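You operate a simulated robot arm through the tools that you are given. There is no shell and no other tool. Be economical: measure what you need, move in short steps, check, and stop when the job is done.

The job below is to be done with a simulated robot arm. You get a single attempt, and the scene is never put back.

Task
Strip the small blue band pouch off the purple band short rail and take it down.
Fine: small yellow block out of the rail's end and on to the bench top, pouch on the red square; only then swing the green knob with a bar open, draw the rail out of its socket and lay it on the bench top. Set down upright: what you pick out, short rail with a purple band.

Only the result counts: the job must be done as asked and must still hold three seconds after the hand-in. Knocking over, shifting, dropping, spilling or breaking anything else fails it.

Robot
A 6-joint arm with a two-finger parallel gripper on a trunk, on a base that drives. Base frame: it is fixed to the floor where the robot stands at the start and does not move with it; the origin is under the middle of the robot, x ahead of it, y to its left, z up; the surface under the hand at the start is at about z = 0.9. Readings come in m, rad, newtons and seconds.
With the tool pointing down near the work surface it reaches from about 0.14 to 0.84 m from the robot's upright axis, wherever it stands. Its first joint turns from -2.897 to 2.897 rad. Places, roughly: green knob with a bar [0.5, 0.3, 1.2]; grey knob with a bar [0.8, -1.2, 1.2]; rails bench top [0.6, -0.4, 0.9]; red square [0.5, -0.2, 0.9]; short rail with a blue band (42x5x5 cm) [0.9, -0.3, 0.9]; short rail with a purple band (42x5x5 cm) [0.5, 0.2, 1.2]; short rail with a yellow band (42x5x5 cm) [0.8, 0.2, 0.9]; small green block [-5.5, -1.75, 1]; small grey block [-5.75, -1.75, 1]; small orange block (3x5x6 cm) [-5.3, -1.7, 1]; stand with a green knob [0.5, 0.3, 1.1]. Payload 3.91 kg.
The tool frame sits at the grasp point between the pads (the TCP): z along the fingers, y along the line on which they close. The tips reach 0.03 m beyond it. The gripper opens to 0.11 m. The fingers are 0.02 m wide and 0.01 m thick; the gripper's body (0.048 by 0.112 m) begins 0.055 m behind the TCP.
Orientation is that of the tool frame in the base frame, as a unit quaternion [w, x, y, z]. With the fingers straight down and closing along the base's y, the tool's x points along the base's -x, its y along +y and its z along -z.

Tools
- The arm moves only by the tool drive_tool. Its argument "targets" is text: rows parted by semicolons, each of 7 numbers parted by spaces: the closure, from 0 (fully open) to 1 (shut), then the shift along the tool's x, y, z in units of 20 mm (1.0 is 20 mm), then the turn, a rotation vector about the tool's x, y, z in units of 4 degrees (1.0 is 4 degrees). In form: claw dx dy dz ax ay az; .... A call has 1 to 10 rows; each row shifts and turns the commanded pose from where the row before left it, along the tool's axes as they then stand. A call with a number of a shift or a turn outside -1 to 1 is refused whole. Each row takes 0.2 s and may step no farther than 0.05 m and 0.15 rad from the row before; otherwise, or with a gripper value out of range, the whole call is refused. Where a pose cannot be reached the arm comes as near as it can. A force on the tool above 90 N (or 10 N above the force at the start of the call, whichever is more), or a blocked arm, ends the call early, and 0.2 s more pass. Each finger travels about 0.108 m/s and halts on what it meets, pressing with about 44 N; the grip force reading is that of the motor and also rises with nothing between the fingers. The clock runs only during rows and for 0.2 s after the last one: add rows that do not move to give the fingers time. It gives the time, the measured TCP pose, the force on the tool (base axes), the opening and the grip force at its end, in the units of the frame above (readings bear some noise), with the torque about the TCP (base axes, N m) and any sound that the robot's microphone picked up.
- Cameras (640 x 400 px; columns grow to the right, rows downward): "scene" is now at [-0.0841, 0.0059, 1.5337]; the picture's right is [0.07, -1.00, 0.00], its down [-0.63, -0.04, -0.78] and it looks along [0.78, 0.06, -0.63] (base axes); focal length 243 px, centre (320, 200). "wrist" rides on the gripper at [0.077, 0.007, -0.115] in the tool frame; the picture's right is [-0.09, 1.00, 0.00], its down [-0.80, -0.07, -0.59] and it looks along [-0.59, -0.05, 0.80] (tool axes); focal length 270 px, centre (320, 200). There is no depth. A picture from a camera that has moved, and an enlarged one, comes with that camera's place and axes in the base frame and with its lens.
- get_image(camera): a new picture of that camera. No time passes.
- raise_lower(by): slides the trunk up (or, below 0, down) by that many m; the arm and the scene camera ride with it, the base frame stays. It gives what a move gives, with no picture.
- roll_base(legs): drives the robot by 1 to 6 legs, each [ahead, left, turn to the left] in m, m and rad, along the robot's own axes; the way and the turn of a leg run together, so that a leg with both is an arc; at most 1.5 m and 3.142 rad a leg. The arm and the cameras ride along, it lands a little off, and it stops where it bumps. It gives what a move gives.
- pan_tilt(pan, tilt): turns the head with the scene camera to pan (to the left, within 1.501 rad either way) and tilt (down, from -0.506 to 1.204), counted from straight ahead of the robot. It gives what a move gives.
- inspect(camera, box): a new picture of the part [left, top, right, bottom] of that camera's present view, enlarged. No time passes.
- close_job(): hands the job in; it is judged then, once.

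Go step by step. Nothing tells you exact positions but the pictures and the camera data: compare them with the known pose of the tool, close in by small moves and look again before you grip or let go. The budget is 120 turns and 90 pictures, counting those below and the enlarged ones. Unless the task says otherwise, let go and move clear before handing in, and close with one line.

The tools are called after "Request:" as name(argument=value, ...) on one line, values as JSON. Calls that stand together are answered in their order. drive_tool: Moves the arm, as the interface text tells. Its arguments: {"type":"object","properties":{"targets":{"type":"string"}},"required":["targets"]} The other tools are called the same way: raise_lower (by) slides the trunk up or down; roll_base (legs) drives the base; pan_tilt (pan, tilt) turns the head that bears the scene camera; get_image (camera) takes a picture; inspect (camera, box) takes an enlarged picture of a part of a camera's view; close_job () hands the job in.

At the start:

```text
time_s: 0.0
ee_pos: [0.47, -0.2089, 1.0005]
tool_rot: [0.0, 0.0, 1.0, 0.0]
force: [0.3, -0.2, -0.4]
ft_torque: [-0.02, 0.03, 0.01]
grip_width: 0.1103
gripper_force: 0.1
trunk travel left (down, up): [-0.475, 0.065]
robot x, y, heading: [-0.0009, 0.001, -0.002]
head pan, tilt: [0.072, 0.679]
```

scene: 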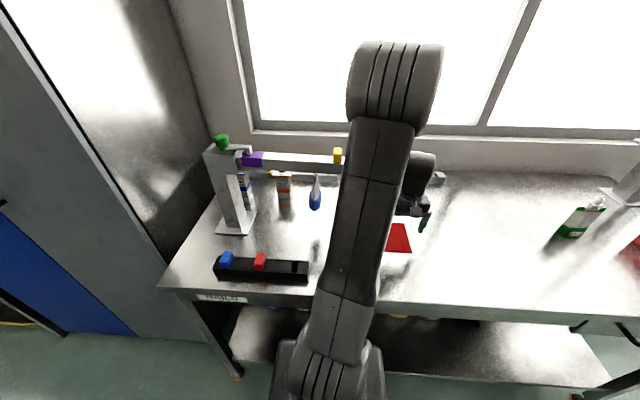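
wrist: 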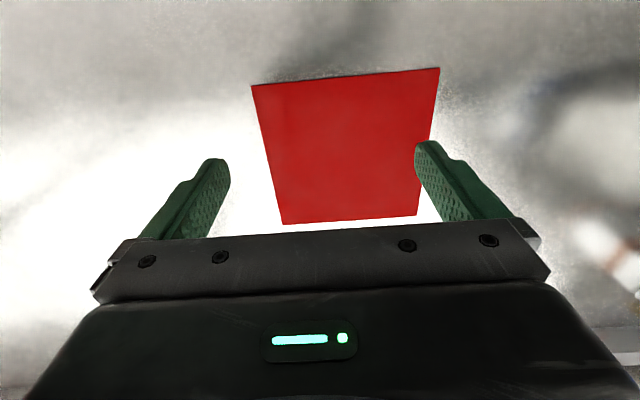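

I see the stand with a green knob on the left, holding the purple-band rail which runs along -y, with a yellow block near its free end and pouches hanging from it. I'll take enlarged views first.

Request:
inspect(camera="scene", box=[190, 120, 350, 220])

Request:
inspect(camera="scene", box=[190, 190, 350, 290])

```text
4.00 times, centred on (270, 170) of scene
camera zoom: at [-0.0841, 0.0059, 1.5337], right [0.07, -1.0, 0.0], down [-0.63, -0.04, -0.78], along [0.78, 0.06, -0.63], focal length 971 px, centre (520, 320)
```

zoom: 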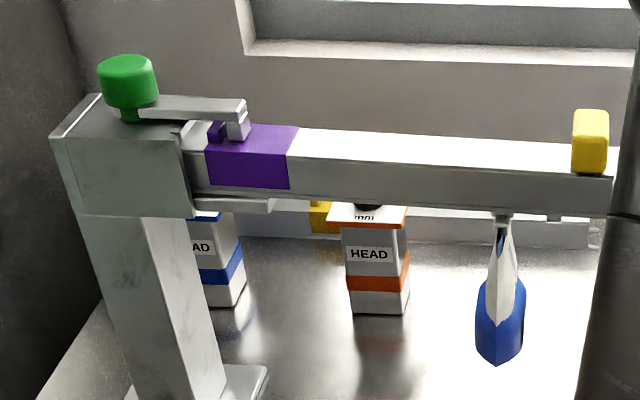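

```text
4.00 times, centred on (270, 240) of scene
camera zoom: at [-0.0841, 0.0059, 1.5337], right [0.07, -1.0, 0.0], down [-0.63, -0.04, -0.78], along [0.78, 0.06, -0.63], focal length 971 px, centre (520, 40)
```

zoom: 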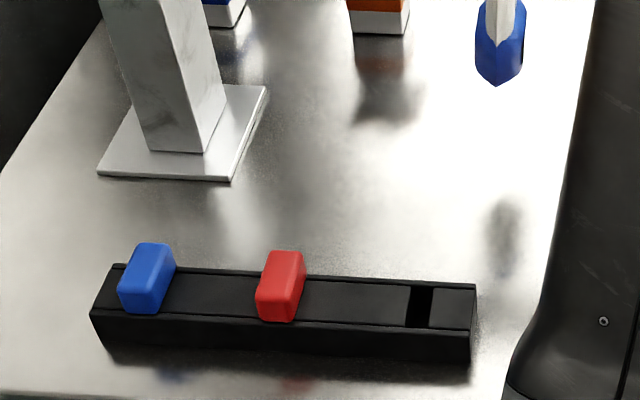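

The arm hides the rail's free end. I'll shift it to the right and look again.

Request:
drive_tool(targets="0 0 -1 -1 0 0 0;0 0 -1 -1 0 0 0;0 0 -1 -1 0 0 0;0 0 -1 -1 0 0 0;0 0 -1 -1 0 0 0;0 0 -1 0 0 0 0;0 0 -1 0 0 0 0;0 0 -1 0 0 0 0;0 0 -1 0 0 0 0;0 0 -1 0 0 0 0")

Request:
get_image(camera="scene")

```text
time_s: 2.2
ee_pos: [0.4709, -0.4096, 1.0994]
tool_rot: [0.0, 0.0, 1.0, 0.0]
force: [0.2, 0.0, 0.6]
ft_torque: [0.0, -0.04, -0.02]
grip_width: 0.11
gripper_force: 0.1
trunk travel left (down, up): [-0.475, 0.065]
robot x, y, heading: [-0.0003, 0.0003, -0.006]
head pan, tilt: [0.072, 0.679]
```

```text
85 pictures are left
camera scene: at [-0.084, 0.0054, 1.5337], right [0.07, -1.0, 0.0], down [-0.63, -0.04, -0.78], along [0.78, 0.06, -0.63], focal length 243 px, centre (320, 200)
```

scene: 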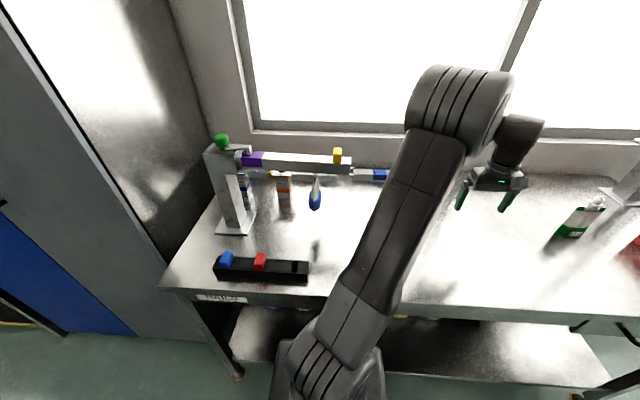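

Request:
inspect(camera="scene", box=[260, 135, 400, 222])

Request:
inspect(camera="scene", box=[190, 125, 290, 188])

```text
4.57 times, centred on (330, 178) of scene
camera zoom: at [-0.084, 0.0054, 1.5337], right [0.07, -1.0, 0.0], down [-0.63, -0.04, -0.78], along [0.78, 0.06, -0.63], focal length 1110 px, centre (274, 298)
```

zoom: 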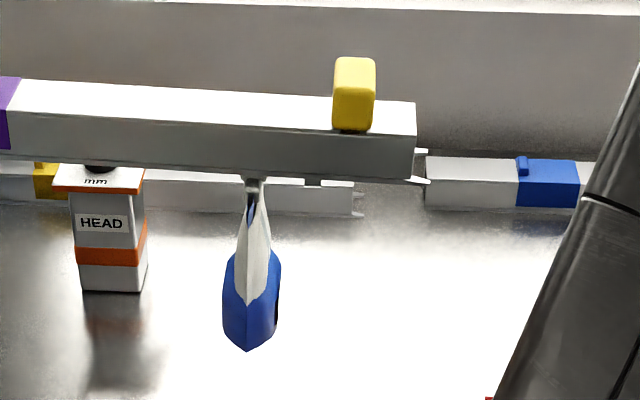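

```text
6.35 times, centred on (240, 156) of scene
camera zoom: at [-0.084, 0.0054, 1.5337], right [0.07, -1.0, 0.0], down [-0.63, -0.04, -0.78], along [0.78, 0.06, -0.63], focal length 1541 px, centre (828, 476)
```

zoom: 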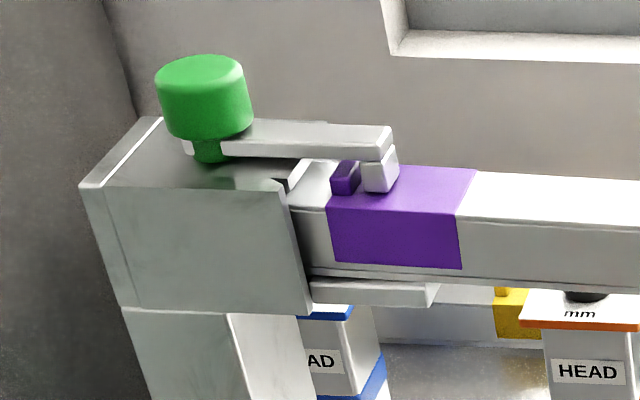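

Rail, block on top of its free end, hanging pouch are clear. I'll go up to get a closer wrist view from another angle for triangulation.

Request:
drive_tool(targets="0 1 0 -1 0 0 0;0 1 0 -1 0 0 0;0 1 0 -1 0 0 0;0 1 0 -1 0 0 0;0 1 0 -1 0 0 0;0 1 0 -1 0 0 0;0 0 0 -1 0 0 0;0 0 0 -1 0 0 0;0 0 0 -1 0 0 0;0 0 0 -1 0 0 0")

Request:
drive_tool(targets="0 0 1 -1 0 0 0;0 0 1 -1 0 0 0;0 0 1 -1 0 0 0;0 0 1 0 0 0 0;0 0 1 0 0 0 0;0 0 1 0 0 0 0;0 0 1 0 0 0 0;0 0 1 0 0 0 0;0 0 1 0 0 0 0;0 0 1 0 0 0 0")

Request:
get_image(camera="wrist")

```text
time_s: 4.4
ee_pos: [0.3495, -0.4084, 1.3003]
tool_rot: [0.0, 0.0, 1.0, 0.0]
force: [-1.3, -0.1, -0.5]
ft_torque: [-0.02, -0.02, 0.03]
grip_width: 0.1103
gripper_force: 0.0
trunk travel left (down, up): [-0.475, 0.065]
robot x, y, heading: [0.0009, -0.003, -0.001]
head pan, tilt: [0.072, 0.679]
```

```text
time_s: 6.6
ee_pos: [0.3515, -0.2085, 1.3608]
tool_rot: [0.001, -0.001, 1.0, -0.001]
force: [0.1, 0.9, 0.3]
ft_torque: [0.02, 0.03, 0.0]
grip_width: 0.1099
gripper_force: 0.0
trunk travel left (down, up): [-0.475, 0.065]
robot x, y, heading: [-0.001, -0.0014, -0.001]
head pan, tilt: [0.072, 0.679]
```

```text
82 pictures are left
camera wrist: at [0.2736, -0.2027, 1.4738], right [0.09, 1.0, 0.0], down [0.8, -0.07, 0.59], along [0.59, -0.05, -0.8], focal length 270 px, centre (320, 200)
```

wrist: 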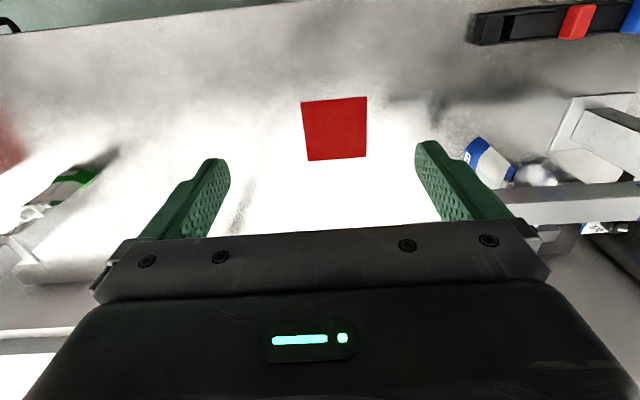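

The wrist view shows the pouch and rail at right. I'll shift further left for a better view.

Request:
drive_tool(targets="0 0 1 0 0 0 0;0 0 1 0 0 0 0;0 0 1 0 0 0 0;0 0 1 0 0 0 0;0 0 1 0 0 0 0;0 1 1 0 0 0 0;0 1 1 0 0 0 0")

Request:
get_image(camera="wrist")

Request:
get_image(camera="scene")

```text
time_s: 8.2
ee_pos: [0.3099, -0.0697, 1.3607]
tool_rot: [0.001, 0.0, 1.0, -0.001]
force: [0.3, 0.7, 0.2]
ft_torque: [-0.01, -0.01, -0.02]
grip_width: 0.1099
gripper_force: 0.0
trunk travel left (down, up): [-0.475, 0.065]
robot x, y, heading: [-0.0018, 0.0003, 0.0]
head pan, tilt: [0.072, 0.679]
```

```text
81 pictures are left
camera wrist: at [0.233, -0.0638, 1.4741], right [0.09, 1.0, 0.0], down [0.8, -0.07, 0.6], along [0.59, -0.05, -0.8], focal length 270 px, centre (320, 200)
```

wrist: 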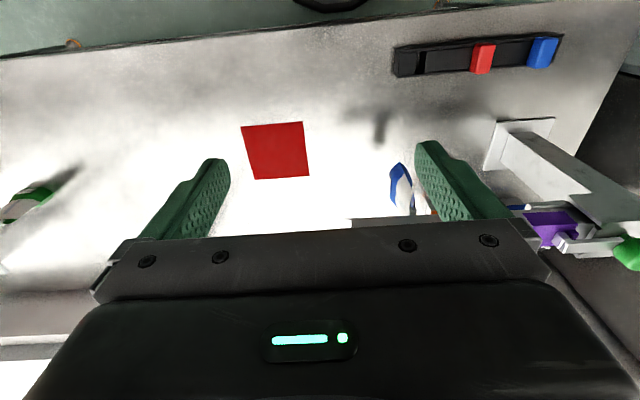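

```text
80 pictures are left
camera scene: at [-0.085, 0.006, 1.5337], right [0.07, -1.0, 0.0], down [-0.63, -0.05, -0.78], along [0.78, 0.06, -0.63], focal length 243 px, centre (320, 200)
```

scene: 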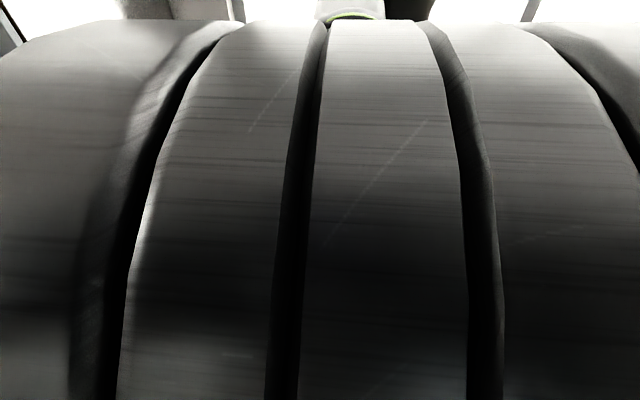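

Request:
inspect(camera="wrist", box=[320, 130, 480, 230])

Request:
inspect(camera="wrist", box=[480, 150, 640, 250])

```text
4.00 times, centred on (400, 180) of wrist
camera zoom: at [0.233, -0.0638, 1.4741], right [0.09, 1.0, 0.0], down [0.8, -0.07, 0.6], along [0.59, -0.05, -0.8], focal length 1081 px, centre (0, 280)
```

zoom: 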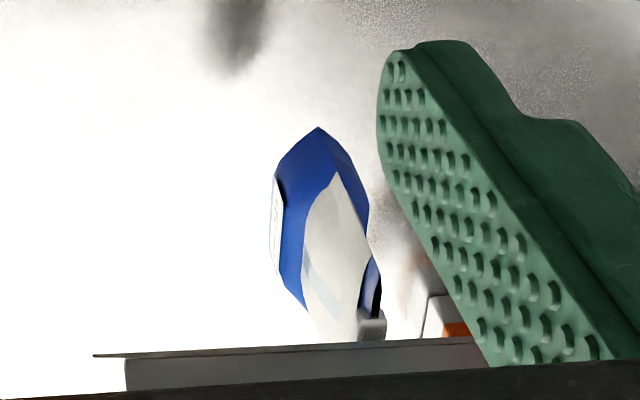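

```text
4.00 times, centred on (560, 200) of wrist
camera zoom: at [0.233, -0.0638, 1.4741], right [0.09, 1.0, 0.0], down [0.8, -0.07, 0.6], along [0.59, -0.05, -0.8], focal length 1081 px, centre (-640, 200)
```

zoom: 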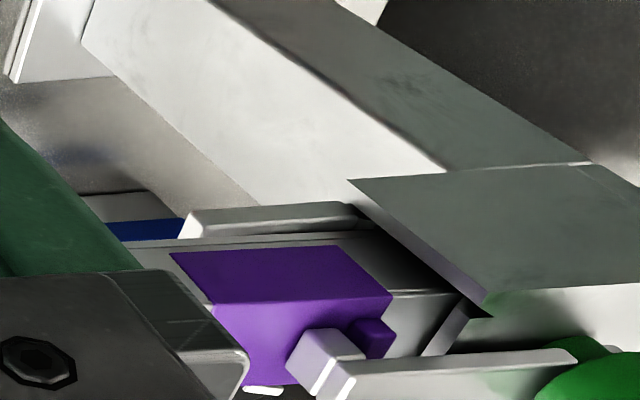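

Triangulated: rail front-bottom edge at about x 0.514, z 1.152, free end y ≈ -0.04; block about (0.53, 0.0), top z ≈ 1.22. I'll move above the block and look.

Request:
drive_tool(targets="0 -1 0.35 0.2 0 0 0;0 -1 0.35 0.2 0 0 0;0 -1 0.35 0.2 0 0 0;0 -1 0.35 0.2 0 0 0;0 -1 0.35 0.2 0 0 0;0 -1 0.35 0.2 0 0 0;0 -1 0.35 0.2 0 0 0;0 -1 0.35 0.2 0 0 0;0 -1 0.35 0.2 0 0 0;0 -1 0.35 0.2 0 0 0")

Request:
get_image(camera="wrist")

Request:
get_image(camera="scene")

```text
time_s: 10.4
ee_pos: [0.5121, 0.0021, 1.3189]
tool_rot: [0.0, -0.001, 1.0, 0.0]
force: [-0.4, 0.3, -0.2]
ft_torque: [-0.01, 0.0, -0.02]
grip_width: 0.1098
gripper_force: 0.1
trunk travel left (down, up): [-0.475, 0.065]
robot x, y, heading: [0.0002, 0.0001, -0.001]
head pan, tilt: [0.072, 0.679]
```

```text
77 pictures are left
camera wrist: at [0.4353, 0.0079, 1.4339], right [0.09, 1.0, 0.0], down [0.8, -0.07, 0.59], along [0.59, -0.05, -0.8], focal length 270 px, centre (320, 200)
```

wrist: 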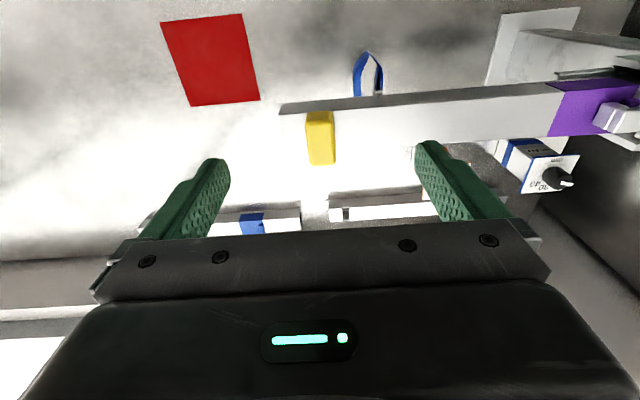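

```text
76 pictures are left
camera scene: at [-0.0834, 0.0061, 1.5338], right [0.07, -1.0, 0.0], down [-0.63, -0.05, -0.78], along [0.78, 0.06, -0.63], focal length 243 px, centre (320, 200)
```

scene: 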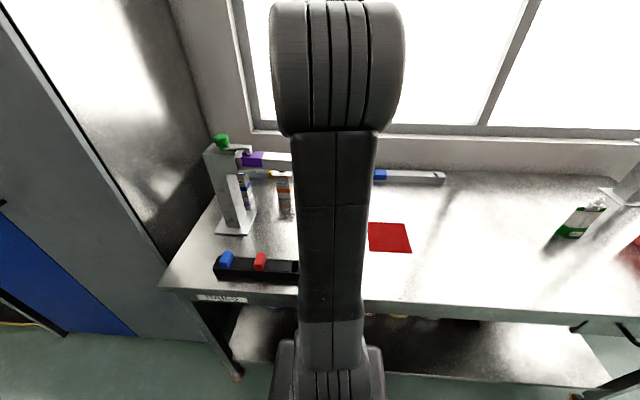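

Request:
inspect(camera="wrist", box=[260, 40, 420, 180])

Request:
inspect(camera="wrist", box=[480, 50, 640, 190])

```text
2.86 times, centred on (340, 110) of wrist
camera zoom: at [0.4353, 0.0079, 1.4339], right [0.09, 1.0, 0.0], down [0.8, -0.07, 0.59], along [0.59, -0.05, -0.8], focal length 772 px, centre (263, 457)
```

zoom: 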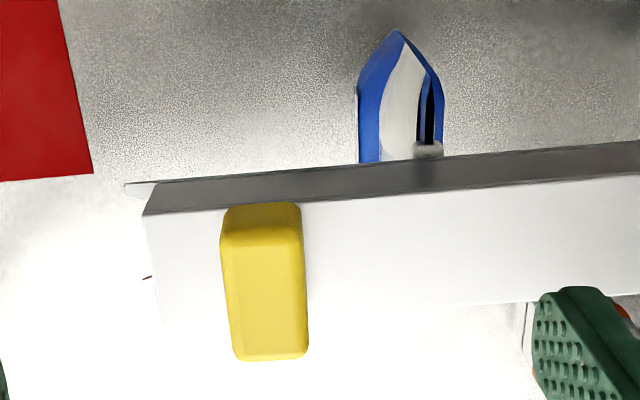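

```text
2.86 times, centred on (560, 120) of wrist
camera zoom: at [0.4353, 0.0079, 1.4339], right [0.09, 1.0, 0.0], down [0.8, -0.07, 0.59], along [0.59, -0.05, -0.8], focal length 772 px, centre (-366, 429)
```

zoom: 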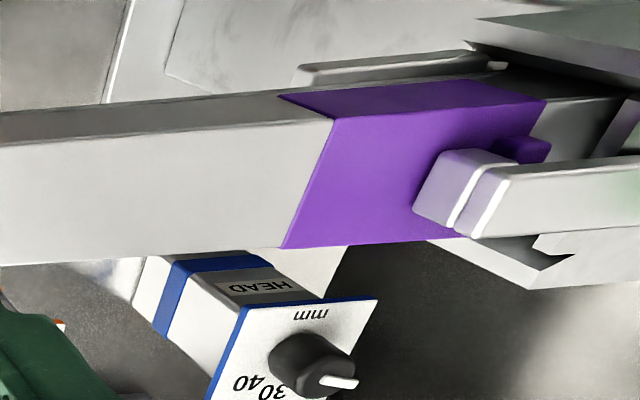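

The block is at about (0.534, 0.001), 2.5 cm wide along y and its top near z 1.22. I'll centre and descend around it.

Request:
drive_tool(targets="0 -0.55 0 0 0 0 0;0 -0.55 0 0 0 0 0;0 0 0 1 0 0 0;0 0 0 1 0 0 0;0 0 0 1 0 0 0;0 0 0 0.8 0 0 0")

Request:
get_image(camera="wrist")

```text
time_s: 11.8
ee_pos: [0.5329, 0.0013, 1.2435]
tool_rot: [0.0, 0.0, 1.0, 0.0]
force: [0.3, 0.5, -0.9]
ft_torque: [-0.01, 0.0, 0.0]
grip_width: 0.1098
gripper_force: 0.0
trunk travel left (down, up): [-0.475, 0.065]
robot x, y, heading: [-0.0001, -0.0007, 0.003]
head pan, tilt: [0.072, 0.679]
```

```text
73 pictures are left
camera wrist: at [0.4561, 0.0071, 1.3579], right [0.09, 1.0, 0.0], down [0.8, -0.07, 0.59], along [0.59, -0.05, -0.8], focal length 270 px, centre (320, 200)
```

wrist: 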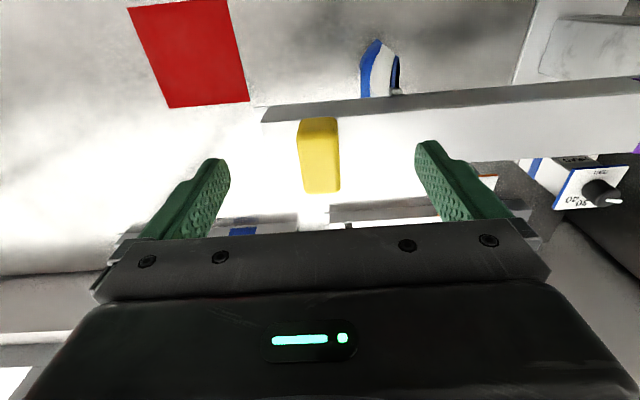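

Request:
drive_tool(targets="0 0 0 0.3 0 0 0;0 0 0 0.3 0 0 0;0 0 0 0.3 0 0 0")

Request:
inspect(camera="wrist", box=[200, 90, 440, 240])

```text
time_s: 12.6
ee_pos: [0.5332, 0.0008, 1.226]
tool_rot: [0.001, 0.0, 1.0, 0.0]
force: [0.5, 0.0, -0.1]
ft_torque: [0.01, -0.03, 0.01]
grip_width: 0.1099
gripper_force: 0.0
trunk travel left (down, up): [-0.475, 0.065]
robot x, y, heading: [0.0001, -0.0024, -0.0]
head pan, tilt: [0.072, 0.679]
```

```text
2.67 times, centred on (320, 165) of wrist
camera zoom: at [0.456, 0.0071, 1.3398], right [0.09, 1.0, 0.0], down [0.8, -0.07, 0.59], along [0.59, -0.05, -0.8], focal length 721 px, centre (320, 293)
```

zoom: 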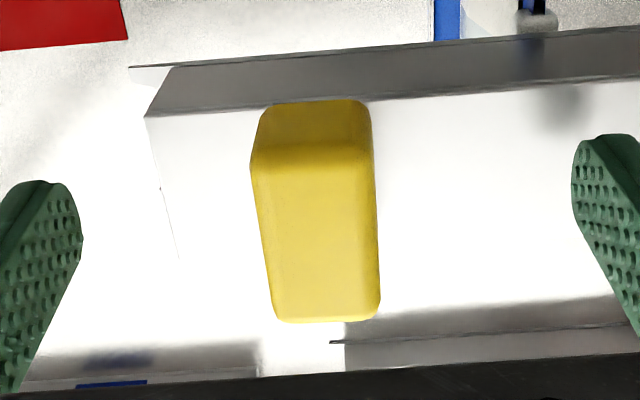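

Aligned. Closing on the block.

Request:
drive_tool(targets="0.4 0 -0.1 0 0 0 0;1 0 0 0 0 0 0;1 0 0 0 0 0 0;1 0 0 0 0 0 0")

Request:
get_image(camera="wrist")

```text
time_s: 13.6
ee_pos: [0.533, -0.0008, 1.2254]
tool_rot: [0.0, 0.001, 1.0, 0.0]
force: [-0.6, 0.4, 0.4]
ft_torque: [0.06, 0.02, 0.0]
grip_width: 0.0245
gripper_force: 43.9
trunk travel left (down, up): [-0.475, 0.065]
robot x, y, heading: [0.0007, 0.001, 0.002]
head pan, tilt: [0.072, 0.679]
```

```text
71 pictures are left
camera wrist: at [0.4559, 0.0052, 1.3397], right [0.09, 1.0, 0.0], down [0.8, -0.07, 0.59], along [0.59, -0.05, -0.8], focal length 270 px, centre (320, 200)
```

wrist: 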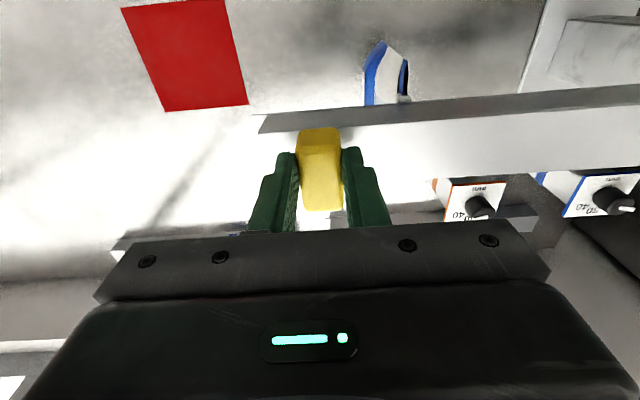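

Gripped 24.5 mm wide. Pulling straight up.

Request:
drive_tool(targets="1 0 0 -0.3 0 0 0;1 0 0 -0.4 0 0 0;1 0 0 -0.5 0 0 0;1 0 0 -0.6 0 0 0;1 0 0 -0.8 0 0 0;1 0 0 -1 0 0 0;1 0 0 -1 0 0 0")

Request:
get_image(camera="wrist")

```text
time_s: 15.2
ee_pos: [0.532, 0.0005, 1.3172]
tool_rot: [0.0, -0.001, 1.0, 0.0]
force: [0.0, -0.3, -0.9]
ft_torque: [-0.01, 0.01, 0.03]
grip_width: 0.0246
gripper_force: 44.7
trunk travel left (down, up): [-0.475, 0.065]
robot x, y, heading: [0.0015, -0.0003, 0.0]
head pan, tilt: [0.072, 0.679]
```

```text
70 pictures are left
camera wrist: at [0.4562, 0.0048, 1.432], right [0.09, 1.0, 0.0], down [0.8, -0.07, 0.59], along [0.59, -0.05, -0.8], focal length 270 px, centre (320, 200)
```

wrist: 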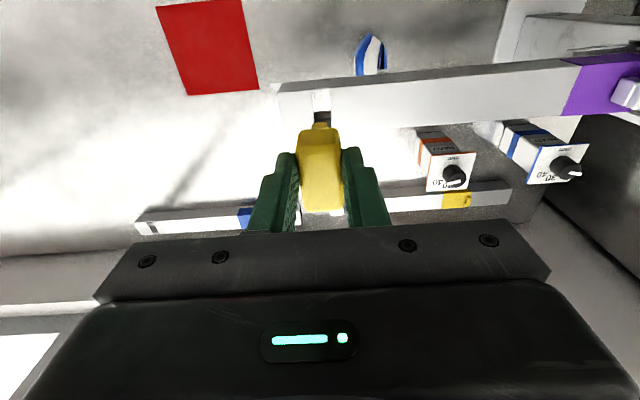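

Request:
inspect(camera="wrist", box=[270, 70, 370, 220])

```text
2.67 times, centred on (320, 145) of wrist
camera zoom: at [0.4562, 0.0048, 1.432], right [0.09, 1.0, 0.0], down [0.8, -0.07, 0.59], along [0.59, -0.05, -0.8], focal length 721 px, centre (320, 347)
```

zoom: 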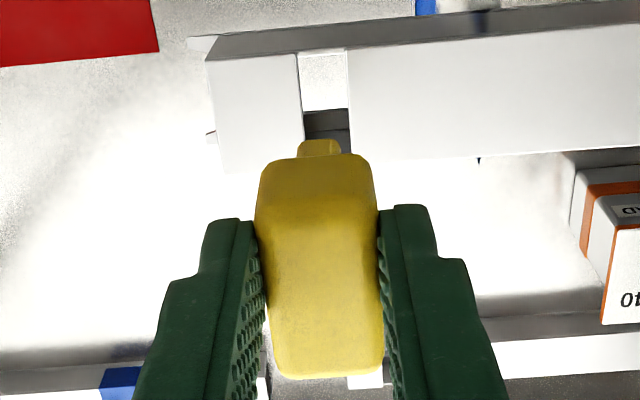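

It came free; it has a narrow tongue underneath, so I'll stand it carefully on a clear bench spot at about (0.40, -0.45).

Request:
drive_tool(targets="1 0.65 -1 0 0 0 0;1 0.65 -1 0 0 0 0;1 0.65 -1 0 0 0 0;1 0.65 -1 0 0 0 0;1 0.65 -1 0 0 0 0;1 0.65 -1 0 0 0 0;1 0.65 -1 0 0 0 0;1 0.65 -1 0 0 0 0;1 0.65 -1 0 0 0 0;1 0.65 -1 0 0 0 0")

Request:
drive_tool(targets="1 0 -1 1 0 0 0;1 0 -1 1 0 0 0;1 0 -1 1 0 0 0;1 0 -1 1 0 0 0;1 0 -1 1 0 0 0;1 0 -1 1 0 0 0;1 0 -1 1 0 0 0;1 0 -1 1 0 0 0;1 0 -1 1 0 0 0;1 0 -1 1 0 0 0")

Request:
drive_tool(targets="1 0 -1 1 0 0 0;1 0 -1 1 0 0 0;1 0 -0.5 1 0 0 0;1 0 0 1 0 0 0;1 0 0 1 0 0 0;1 0 0 0.5 0 0 0")

Request:
get_image(camera="wrist")

Request:
get_image(camera="scene")

```text
time_s: 17.4
ee_pos: [0.4036, -0.2005, 1.3189]
tool_rot: [-0.001, 0.0, 1.0, 0.0]
force: [0.1, -0.4, 0.4]
ft_torque: [0.0, 0.01, 0.04]
grip_width: 0.0247
gripper_force: 43.9
trunk travel left (down, up): [-0.475, 0.065]
robot x, y, heading: [-0.0013, 0.002, 0.004]
head pan, tilt: [0.072, 0.679]
```

```text
time_s: 19.6
ee_pos: [0.4025, -0.4011, 1.1185]
tool_rot: [0.0, 0.0, 1.0, 0.001]
force: [-0.4, 0.4, -0.4]
ft_torque: [0.02, 0.01, 0.01]
grip_width: 0.0248
gripper_force: 44.4
trunk travel left (down, up): [-0.475, 0.065]
robot x, y, heading: [0.0026, -0.0016, -0.002]
head pan, tilt: [0.072, 0.679]
```

```text
time_s: 21.0
ee_pos: [0.4026, -0.4502, 1.0087]
tool_rot: [0.0, 0.0, 1.0, 0.0]
force: [0.5, 0.5, -0.5]
ft_torque: [0.0, 0.03, -0.02]
grip_width: 0.0245
gripper_force: 43.6
trunk travel left (down, up): [-0.475, 0.065]
robot x, y, heading: [-0.0019, 0.0022, -0.0]
head pan, tilt: [0.072, 0.679]
```

```text
68 pictures are left
camera wrist: at [0.3261, -0.4453, 1.1221], right [0.09, 1.0, 0.0], down [0.8, -0.07, 0.59], along [0.59, -0.05, -0.8], focal length 270 px, centre (320, 200)
```

wrist: 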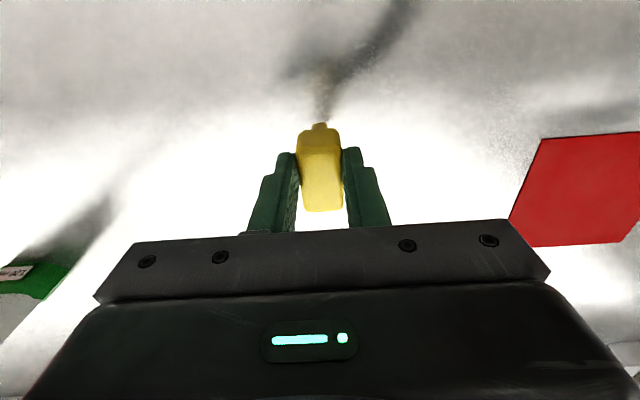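

```text
67 pictures are left
camera scene: at [-0.0839, 0.0056, 1.5338], right [0.07, -1.0, 0.0], down [-0.63, -0.04, -0.78], along [0.78, 0.06, -0.63], focal length 243 px, centre (320, 200)
```

scene: 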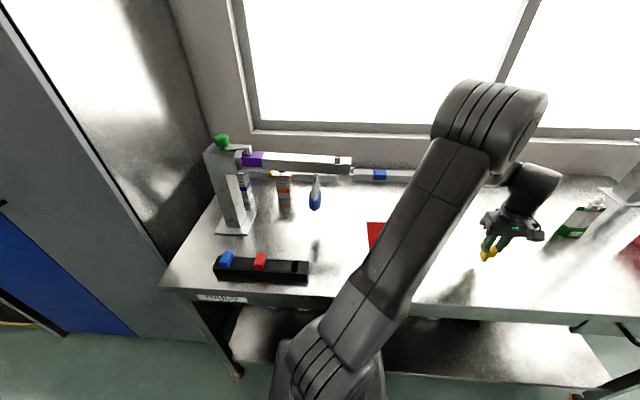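

Clear spot. Lowering gently until contact.

Request:
drive_tool(targets="1 0 0 0.5 0 0 0;1 0 0 0.5 0 0 0;1 0 0 0.4 0 0 0;1 0 0 0.2 0 0 0;1 0 0 0.2 0 0 0;1 0 0 0.2 0 0 0;1 0 0 0.1 0 0 0;1 0 0 0.1 0 0 0")

Request:
inspect(camera="wrist", box=[260, 60, 380, 220])

```text
time_s: 22.8
ee_pos: [0.402, -0.4505, 0.9666]
tool_rot: [0.002, 0.001, 1.0, -0.002]
force: [2.1, -3.8, 36.7]
ft_torque: [-0.17, -0.11, 0.0]
grip_width: 0.0248
gripper_force: 44.0
trunk travel left (down, up): [-0.475, 0.065]
robot x, y, heading: [0.0005, -0.0023, -0.003]
head pan, tilt: [0.072, 0.679]
```

```text
2.50 times, centred on (320, 140) of wrist
camera zoom: at [0.3249, -0.4444, 1.0802], right [0.09, 1.0, 0.0], down [0.8, -0.07, 0.6], along [0.59, -0.06, -0.8], focal length 676 px, centre (320, 350)
```

zoom: 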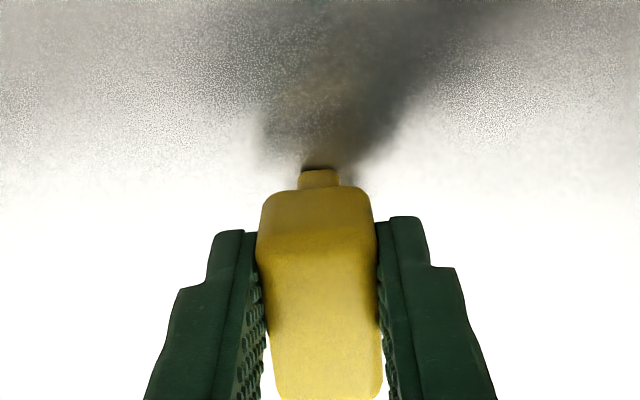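

Contact made with 37 N. I'll ease off to nearly zero.

Request:
drive_tool(targets="1 0 0 -0.1 0 0 0;1 0 0 0 0 0 0")

```text
time_s: 23.4
ee_pos: [0.4025, -0.4506, 0.967]
tool_rot: [0.001, 0.0, 1.0, -0.001]
force: [3.3, -4.8, 27.6]
ft_torque: [-0.26, -0.23, -0.04]
grip_width: 0.0248
gripper_force: 44.1
trunk travel left (down, up): [-0.475, 0.065]
robot x, y, heading: [0.0022, 0.0019, -0.001]
head pan, tilt: [0.072, 0.679]
```

Request:
drive_tool(targets="1 0 0 -0.1 0 0 0;1 0 0 -0.1 0 0 0;1 0 0 0 0 0 0")

```text
time_s: 24.2
ee_pos: [0.4018, -0.4491, 0.9678]
tool_rot: [-0.001, 0.0, 1.0, 0.001]
force: [0.0, -0.1, -0.4]
ft_torque: [0.02, -0.01, -0.03]
grip_width: 0.0247
gripper_force: 44.1
trunk travel left (down, up): [-0.475, 0.065]
robot x, y, heading: [-0.0048, 0.0013, 0.0]
head pan, tilt: [0.072, 0.679]
```

Request:
drive_tool(targets="1 0 0 0.04 0 0 0;0.75 0 0 0 0 0 0;0.7 0 0 0 0 0 0;0.6 0 0 0 0 0 0;0.45 0 0 0 0 0 0")

Request:
get_image(camera="wrist")

```text
time_s: 25.4
ee_pos: [0.4028, -0.451, 0.9688]
tool_rot: [0.0, 0.0, 1.0, 0.0]
force: [0.5, -0.2, 0.3]
ft_torque: [-0.01, -0.01, -0.02]
grip_width: 0.0605
gripper_force: 0.1
trunk travel left (down, up): [-0.475, 0.065]
robot x, y, heading: [-0.0001, -0.0001, 0.001]
head pan, tilt: [0.072, 0.679]
```

```text
65 pictures are left
camera wrist: at [0.326, -0.4451, 1.0829], right [0.09, 1.0, 0.0], down [0.8, -0.07, 0.59], along [0.59, -0.05, -0.8], focal length 270 px, centre (320, 200)
```

wrist: 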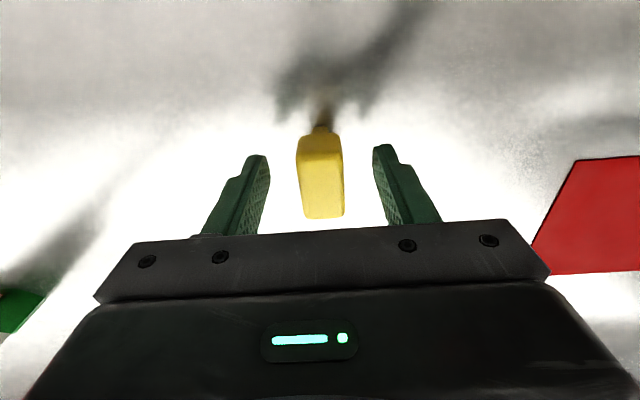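

The block stands on its own. Raising clear, then tilting the hand 44° forward to approach the pouch from the front.

Request:
drive_tool(targets="0.45 0 0 -0.4 0 0 0;0.3 0 0 -0.8 0 0 0;0 0 0 -1 0 0 0;0 0 0 -1 0 0 0;0 0 0 -1 0 0 0;0 0 0 -1 0 0 0;0 0 0 -1 0 0 0")

Request:
drive_tool(targets="0 0.5 1 -0.5 0 -1 0;0 0.5 1 -0.5 0 -1 0;0 0.5 1 -0.5 0 -1 0;0 0.5 1 -0.5 0 -1 0;0 0.5 1 -0.5 0 -1 0;0 0.5 1 -0.5 0 -1 0;0 0.5 1 0 0 -1 0;0 0.5 1 0 0 -1 0;0 0.5 1 0 0 -1 0;0 0.5 1 0 0 -1 0")

Request:
get_image(camera="wrist")

Request:
get_image(camera="scene")

```text
time_s: 27.0
ee_pos: [0.4014, -0.4507, 1.0931]
tool_rot: [0.0, 0.0, 1.0, 0.0]
force: [0.3, 0.9, -0.9]
ft_torque: [-0.03, 0.01, 0.0]
grip_width: 0.1101
gripper_force: 0.1
trunk travel left (down, up): [-0.475, 0.065]
robot x, y, heading: [0.0049, -0.0015, -0.003]
head pan, tilt: [0.072, 0.679]
```

```text
time_s: 29.2
ee_pos: [0.2987, -0.2493, 1.1212]
tool_rot: [0.343, 0.0, 0.939, 0.0]
force: [0.0, 0.6, -0.4]
ft_torque: [0.03, 0.0, -0.03]
grip_width: 0.11
gripper_force: 0.0
trunk travel left (down, up): [-0.475, 0.065]
robot x, y, heading: [0.0004, -0.0006, 0.001]
head pan, tilt: [0.072, 0.679]
```

```text
64 pictures are left
camera wrist: at [0.1666, -0.2443, 1.1588], right [0.07, 1.0, 0.06], down [0.23, -0.07, 0.97], along [0.97, -0.05, -0.23], focal length 270 px, centre (320, 200)
```

wrist: 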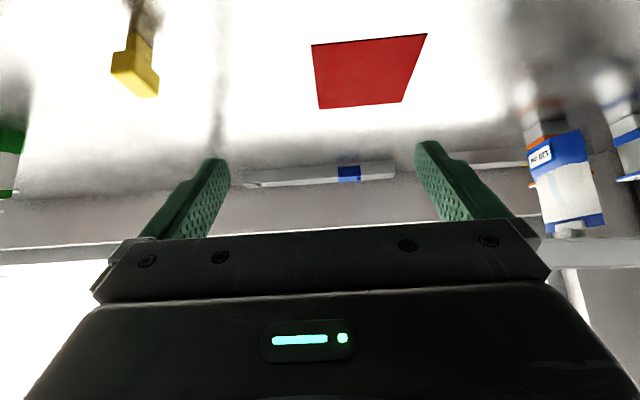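

```text
63 pictures are left
camera scene: at [-0.0845, 0.0062, 1.5337], right [0.07, -1.0, 0.0], down [-0.63, -0.05, -0.78], along [0.78, 0.06, -0.63], focal length 243 px, centre (320, 200)
```

scene: 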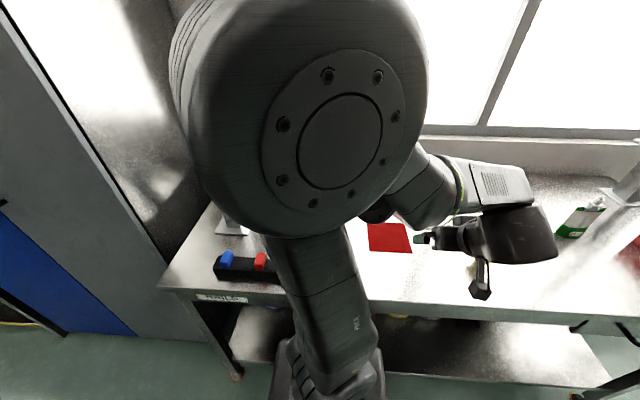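

Request:
inspect(camera="wrist", box=[500, 90, 640, 270])

```text
2.22 times, centred on (570, 180) of wrist
camera zoom: at [0.1666, -0.2443, 1.1588], right [0.07, 1.0, 0.06], down [0.23, -0.07, 0.97], along [0.97, -0.05, -0.23], focal length 601 px, centre (-236, 244)
```

zoom: 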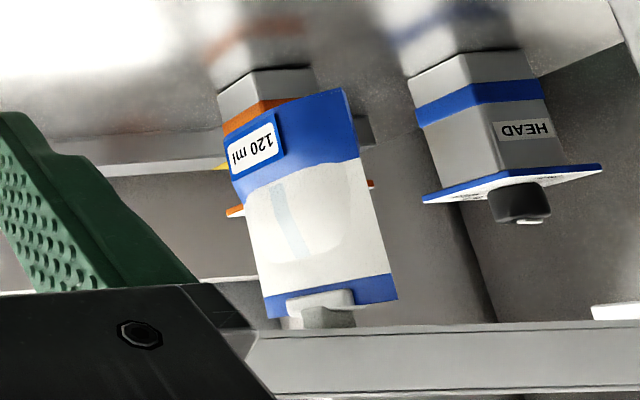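

The pouch is flat, broad face toward ±y, centre about (0.548, 0.07), z 1.01–1.135. I'll tilt a bit more and move in front of it.

Request:
drive_tool(targets="0 0 1 0 0 -1 0;0 0 1 0 0 -1 0;0 0 1 0 0 -1 0;0 0 1 0 0 -1 0;0 -0.4 1 0 0 0 0;0 -0.4 1 0 0 0 0;0 -0.4 1 0 0 0 0;0 -0.4 1 0 0 0 0;0 -0.4 1 0 0 0 0;0 -0.4 1 0 0 0 0")

Request:
drive_tool(targets="0 -0.4 1 0 0 0 0;0 -0.4 1 0 0 0 0;0 -0.4 1 0 0 0 0;0 -0.4 1 0 0 0 0;0 -0.4 1 0 0 0 0;0 -0.4 1 0 0 0 0")

Request:
get_image(camera="wrist")

```text
time_s: 31.3
ee_pos: [0.2932, -0.1423, 1.1433]
tool_rot: [0.447, 0.128, 0.883, -0.068]
force: [0.4, 0.3, 0.2]
ft_torque: [-0.03, 0.0, -0.05]
grip_width: 0.11
gripper_force: 0.0
out of reach, approached as far as the arm can: row 9
trunk travel left (down, up): [-0.475, 0.065]
robot x, y, heading: [0.0011, -0.0, 0.001]
head pan, tilt: [0.072, 0.679]
stopped in row 10: the arm was blocked; the commanded pose is now the measured one
```

```text
time_s: 31.9
ee_pos: [0.2828, -0.1645, 1.1501]
tool_rot: [0.43, 0.216, 0.869, -0.112]
force: [-0.5, -0.2, 0.2]
ft_torque: [-0.01, -0.01, 0.02]
grip_width: 0.1101
gripper_force: 0.0
trunk travel left (down, up): [-0.475, 0.065]
robot x, y, heading: [0.0003, 0.0028, -0.001]
head pan, tilt: [0.072, 0.679]
stopped in row 2: the arm was blocked; the commanded pose is now the measured one
```

```text
61 pictures are left
camera wrist: at [0.1646, -0.0946, 1.1575], right [0.52, 0.85, 0.06], down [-0.02, -0.06, 1.0], along [0.86, -0.52, -0.01], focal length 270 px, centre (320, 200)
```

wrist: 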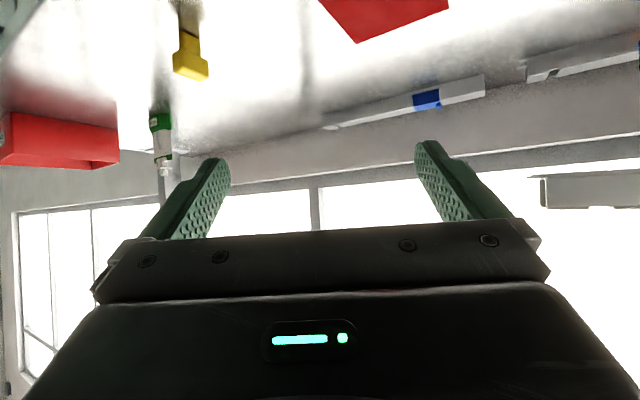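

The arm is too folded close to its trunk. I'll back the base up by 0.22 m and straighten the hand.

Request:
roll_base(legs=[[-0.22, 0, 0]])

Request:
get_image(camera="scene")

```text
time_s: 33.6
ee_pos: [0.0632, -0.1641, 1.1509]
tool_rot: [0.431, 0.216, 0.869, -0.113]
force: [-1.0, -0.4, 1.0]
ft_torque: [0.01, 0.01, 0.0]
grip_width: 0.1101
gripper_force: 0.1
trunk travel left (down, up): [-0.475, 0.065]
robot x, y, heading: [-0.216, 0.0005, -0.001]
head pan, tilt: [0.072, 0.679]
```

```text
60 pictures are left
camera scene: at [-0.3029, 0.006, 1.5337], right [0.07, -1.0, 0.0], down [-0.63, -0.04, -0.78], along [0.78, 0.06, -0.63], focal length 243 px, centre (320, 200)
```

scene: 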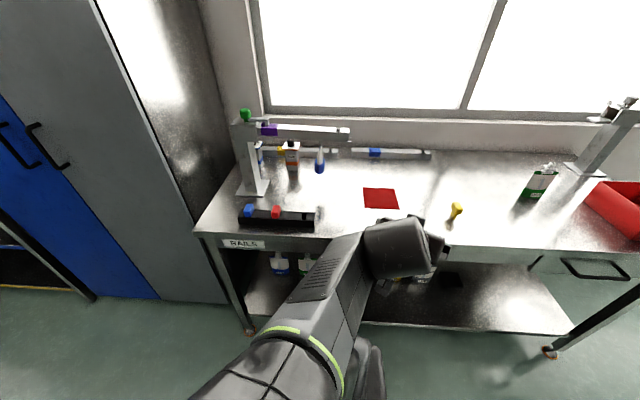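

Request:
drive_tool(targets="0 -0.3 0 0.5 -0.73 -0.098 -0.503;0 -0.3 0 0.5 -0.73 -0.098 -0.503;0 -0.3 0 0.5 -0.73 -0.098 -0.503;0 -0.3 0 0.5 -0.73 -0.098 -0.503;0 -0.3 0 0.5 -0.73 -0.098 -0.503;0 -0.3 0 0.5 -0.73 -0.098 -0.503;0 -0.3 0 0.5 -0.73 -0.098 -0.503;0 -0.3 0 0.5 -0.73 -0.098 -0.503")

```text
time_s: 35.4
ee_pos: [0.1182, -0.1926, 1.1318]
tool_rot: [0.44, 0.057, 0.896, -0.023]
force: [0.5, 0.5, 1.1]
ft_torque: [0.02, 0.0, -0.02]
grip_width: 0.11
gripper_force: 0.0
out of reach, approached as far as the arm can: row 2, 3, 4, 5
trunk travel left (down, up): [-0.475, 0.065]
robot x, y, heading: [-0.2209, 0.0012, 0.006]
head pan, tilt: [0.072, 0.679]
```

Request:
drive_tool(targets="0 -0.56 0 0.83 0 0 0;0 -0.56 0 0.83 0 0 0;0 -0.56 0 0.83 0 0 0;0 -0.56 0 0.83 0 0 0;0 -0.56 0.5 0.83 0 0 0;0 -0.56 0.6 0.83 0 0 0;0 -0.56 0.6 0.83 0 0 0;0 -0.56 0.6 0.83 0 0 0;0 0 1 0 0 0 0;0 0 1 0 0 0 0")

Request:
get_image(camera="wrist")

Request:
get_image(camera="scene")

```text
time_s: 37.6
ee_pos: [0.2879, -0.1249, 1.1224]
tool_rot: [0.441, 0.058, 0.895, -0.024]
force: [-0.1, -0.2, -0.5]
ft_torque: [0.01, -0.04, 0.0]
grip_width: 0.1099
gripper_force: 0.0
trunk travel left (down, up): [-0.475, 0.065]
robot x, y, heading: [-0.2199, -0.0005, -0.002]
head pan, tilt: [0.072, 0.679]
```

```text
59 pictures are left
camera wrist: at [0.1519, -0.1023, 1.1311], right [0.18, 0.98, 0.08], down [0.01, -0.08, 1.0], along [0.98, -0.18, -0.02], focal length 270 px, centre (320, 200)
```

wrist: 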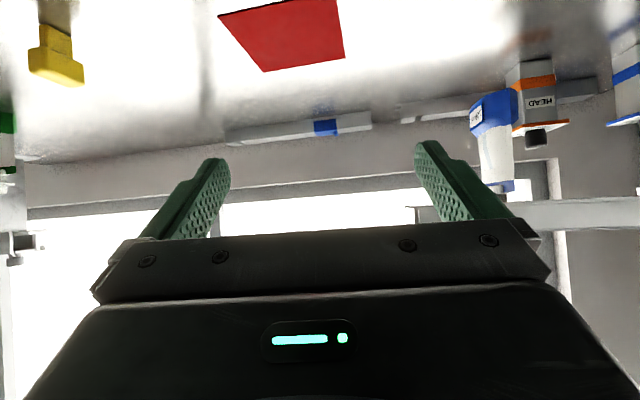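

```text
58 pictures are left
camera scene: at [-0.3022, 0.0064, 1.5337], right [0.07, -1.0, 0.0], down [-0.63, -0.04, -0.78], along [0.78, 0.05, -0.63], focal length 243 px, centre (320, 200)
```

scene: 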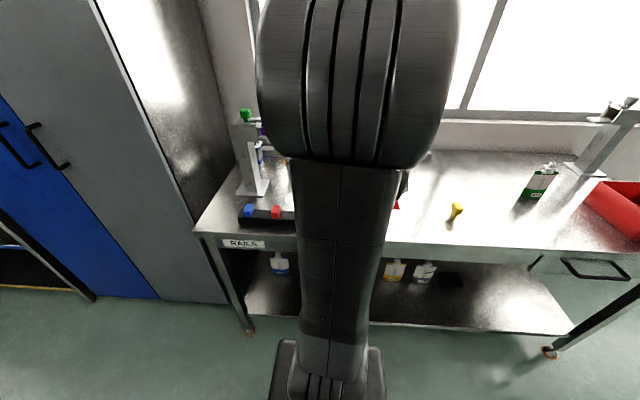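

Request:
drive_tool(targets="0 0 0 0 -0.69 -0.43 -0.58;0 0 0 0 -0.69 -0.43 -0.58")

Request:
drive_tool(targets="0 -0.48 0.975 0.476 0 0 0;0 -0.48 0.975 0.476 0 0 0;0 -0.48 0.975 0.476 0 0 0;0 -0.48 0.975 0.476 0 0 0;0 -0.48 0.975 0.476 0 0 0;0 -0.48 0.975 0.476 0 0 0;0 -0.48 0.975 0.476 0 0 0;0 -0.48 0.975 0.476 0 0 0;0 -0.48 0.975 0.476 0 0 0")

Request:
get_image(camera="wrist")

```text
time_s: 38.2
ee_pos: [0.2828, -0.132, 1.1173]
tool_rot: [0.443, 0.038, 0.896, -0.019]
force: [-0.4, 0.2, 0.5]
ft_torque: [0.01, -0.02, -0.02]
grip_width: 0.1101
gripper_force: 0.1
out of reach, approached as far as the arm can: row 1, 2
trunk travel left (down, up): [-0.475, 0.065]
robot x, y, heading: [-0.2176, -0.0, 0.004]
head pan, tilt: [0.072, 0.679]
```

```text
time_s: 40.2
ee_pos: [0.3101, -0.0933, 1.1224]
tool_rot: [0.454, 0.02, 0.891, -0.011]
force: [0.0, 1.1, -0.2]
ft_torque: [0.02, 0.03, -0.03]
grip_width: 0.1099
gripper_force: 0.0
out of reach, approached as far as the arm can: row 3, 4, 5, 6, 7, 8, 9
trunk travel left (down, up): [-0.475, 0.065]
robot x, y, heading: [-0.2206, 0.0005, -0.001]
head pan, tilt: [0.072, 0.679]
```

```text
57 pictures are left
camera wrist: at [0.1736, -0.0814, 1.126], right [0.1, 0.99, 0.07], down [-0.02, -0.07, 1.0], along [1.0, -0.1, 0.01], focal length 270 px, centre (320, 200)
```

wrist: 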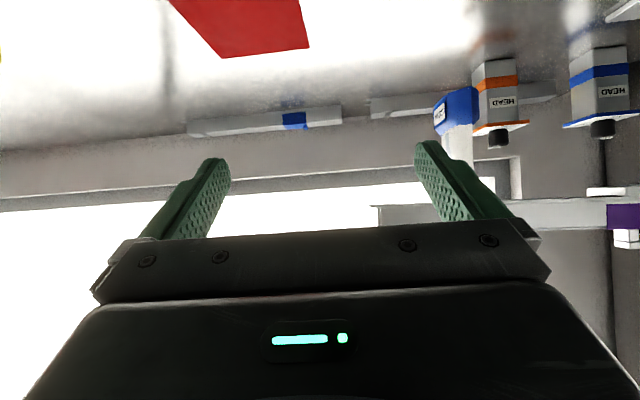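

The wrist has run into a joint limit in this posture. I'll turn the hand back upright, then re-tilt further forward.

Request:
drive_tool(targets="0 0 0 0 -0.023 0.964 -0.042;0 0 0 0 -0.023 0.964 -0.042;0 0 0 0 -0.023 0.964 -0.042;0 0 0 0 -0.023 0.964 -0.042;0 0 0 0 -0.023 0.964 -0.042;0 0 0 0 -0.023 0.964 -0.042;0 0 0 0 -0.023 0.964 -0.042")

Request:
drive_tool(targets="0 0 0 0 -0.023 0.964 -0.042;0 0 0 0 -0.023 0.964 -0.042;0 0 0 0 -0.023 0.964 -0.042;0 0 0 0 -0.023 0.964 -0.042;0 0 0 0 -0.023 0.964 -0.042;0 0 0 0 -0.023 0.964 -0.042;0 0 0 0 -0.023 0.964 -0.042")

Request:
get_image(camera="scene")

```text
time_s: 41.8
ee_pos: [0.3104, -0.0932, 1.1199]
tool_rot: [0.234, 0.011, 0.972, -0.006]
force: [0.4, -0.3, 0.6]
ft_torque: [0.01, -0.02, 0.02]
grip_width: 0.1099
gripper_force: 0.2
trunk travel left (down, up): [-0.475, 0.065]
robot x, y, heading: [-0.2179, 0.0005, -0.0]
head pan, tilt: [0.072, 0.679]
```

```text
time_s: 43.4
ee_pos: [0.3091, -0.0936, 1.1205]
tool_rot: [0.0, 0.0, 1.0, 0.0]
force: [-0.7, 0.5, 0.6]
ft_torque: [-0.01, -0.01, 0.02]
grip_width: 0.11
gripper_force: 0.0
trunk travel left (down, up): [-0.475, 0.065]
robot x, y, heading: [-0.2162, -0.0035, -0.004]
head pan, tilt: [0.072, 0.679]
```

```text
56 pictures are left
camera scene: at [-0.3016, 0.006, 1.5337], right [0.07, -1.0, 0.0], down [-0.63, -0.04, -0.78], along [0.78, 0.06, -0.63], focal length 243 px, centre (320, 200)
```

scene: 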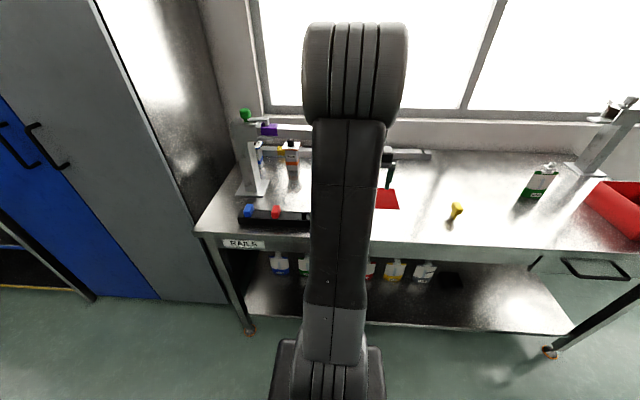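

Request:
drive_tool(targets="0 -0.622 0.91 -0.156 0 0 0;0 -0.622 0.91 -0.156 0 0 0;0 -0.622 0.91 -0.156 0 0 0;0 -0.622 0.91 -0.156 0 0 0;0 -0.622 0.91 -0.156 0 0 0;0 -0.622 0.91 -0.156 0 0 0;0 -0.622 0.91 -0.156 0 0 0;0 -0.622 0.91 -0.156 0 0 0;0 -0.622 0.91 -0.156 0 0 0")

Request:
drive_tool(targets="0 0 0 0 0 -1 0;0 0 0 0 0 -1 0;0 0 0 0 0 -1 0;0 0 0 0 0 -1 0;0 0 0 0 0 -1 0;0 0 0 0 0 -1 0;0 0 0 0 0 -1 0")

Request:
drive_tool(targets="0 0 0 0 0 -1 0;0 0 0 0 0 -1 0;0 0 0 0 0 -1 0;0 0 0 0 0 -1 0;0 0 0 0 0 -1 0;0 0 0 0 0 -1 0;0 0 0 0 0 -1 0")

Request:
get_image(camera="wrist")

Request:
get_image(camera="scene")

```text
time_s: 45.4
ee_pos: [0.4243, 0.072, 1.1481]
tool_rot: [0.0, 0.001, 1.0, 0.0]
force: [0.1, -0.2, -0.1]
ft_torque: [0.01, 0.0, 0.02]
grip_width: 0.11
gripper_force: 0.0
trunk travel left (down, up): [-0.475, 0.065]
robot x, y, heading: [-0.2185, 0.0004, 0.001]
head pan, tilt: [0.072, 0.679]
```

```text
time_s: 47.0
ee_pos: [0.4229, 0.0708, 1.1498]
tool_rot: [0.243, -0.001, 0.97, 0.001]
force: [1.2, 0.6, -0.1]
ft_torque: [-0.03, 0.0, 0.01]
grip_width: 0.1099
gripper_force: 0.0
trunk travel left (down, up): [-0.475, 0.065]
robot x, y, heading: [-0.2178, -0.0003, -0.002]
head pan, tilt: [0.072, 0.679]
```

```text
time_s: 48.6
ee_pos: [0.4308, 0.0621, 1.1619]
tool_rot: [0.449, 0.008, 0.893, -0.01]
force: [-0.3, 0.0, 0.9]
ft_torque: [0.03, -0.01, 0.0]
grip_width: 0.1099
gripper_force: 0.1
out of reach, approached as far as the arm can: row 6, 7
trunk travel left (down, up): [-0.475, 0.065]
robot x, y, heading: [-0.2162, 0.0, -0.004]
head pan, tilt: [0.072, 0.679]
```

```text
55 pictures are left
camera wrist: at [0.2934, 0.0723, 1.168], right [0.08, 1.0, 0.06], down [0.0, -0.06, 1.0], along [1.0, -0.08, 0.0], focal length 270 px, centre (320, 200)
```

wrist: 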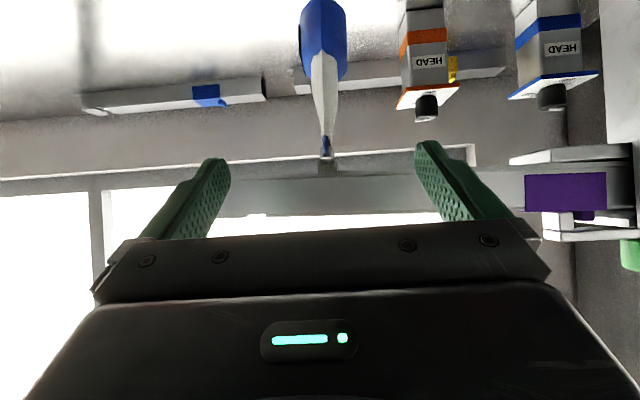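

```text
54 pictures are left
camera scene: at [-0.302, 0.0059, 1.5337], right [0.07, -1.0, 0.0], down [-0.63, -0.04, -0.78], along [0.78, 0.06, -0.63], focal length 243 px, centre (320, 200)
```

scene: 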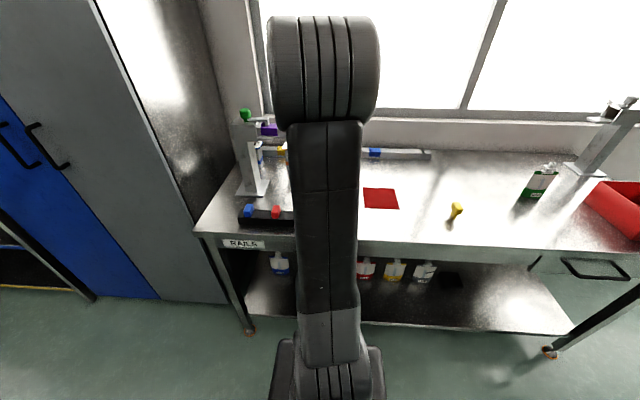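

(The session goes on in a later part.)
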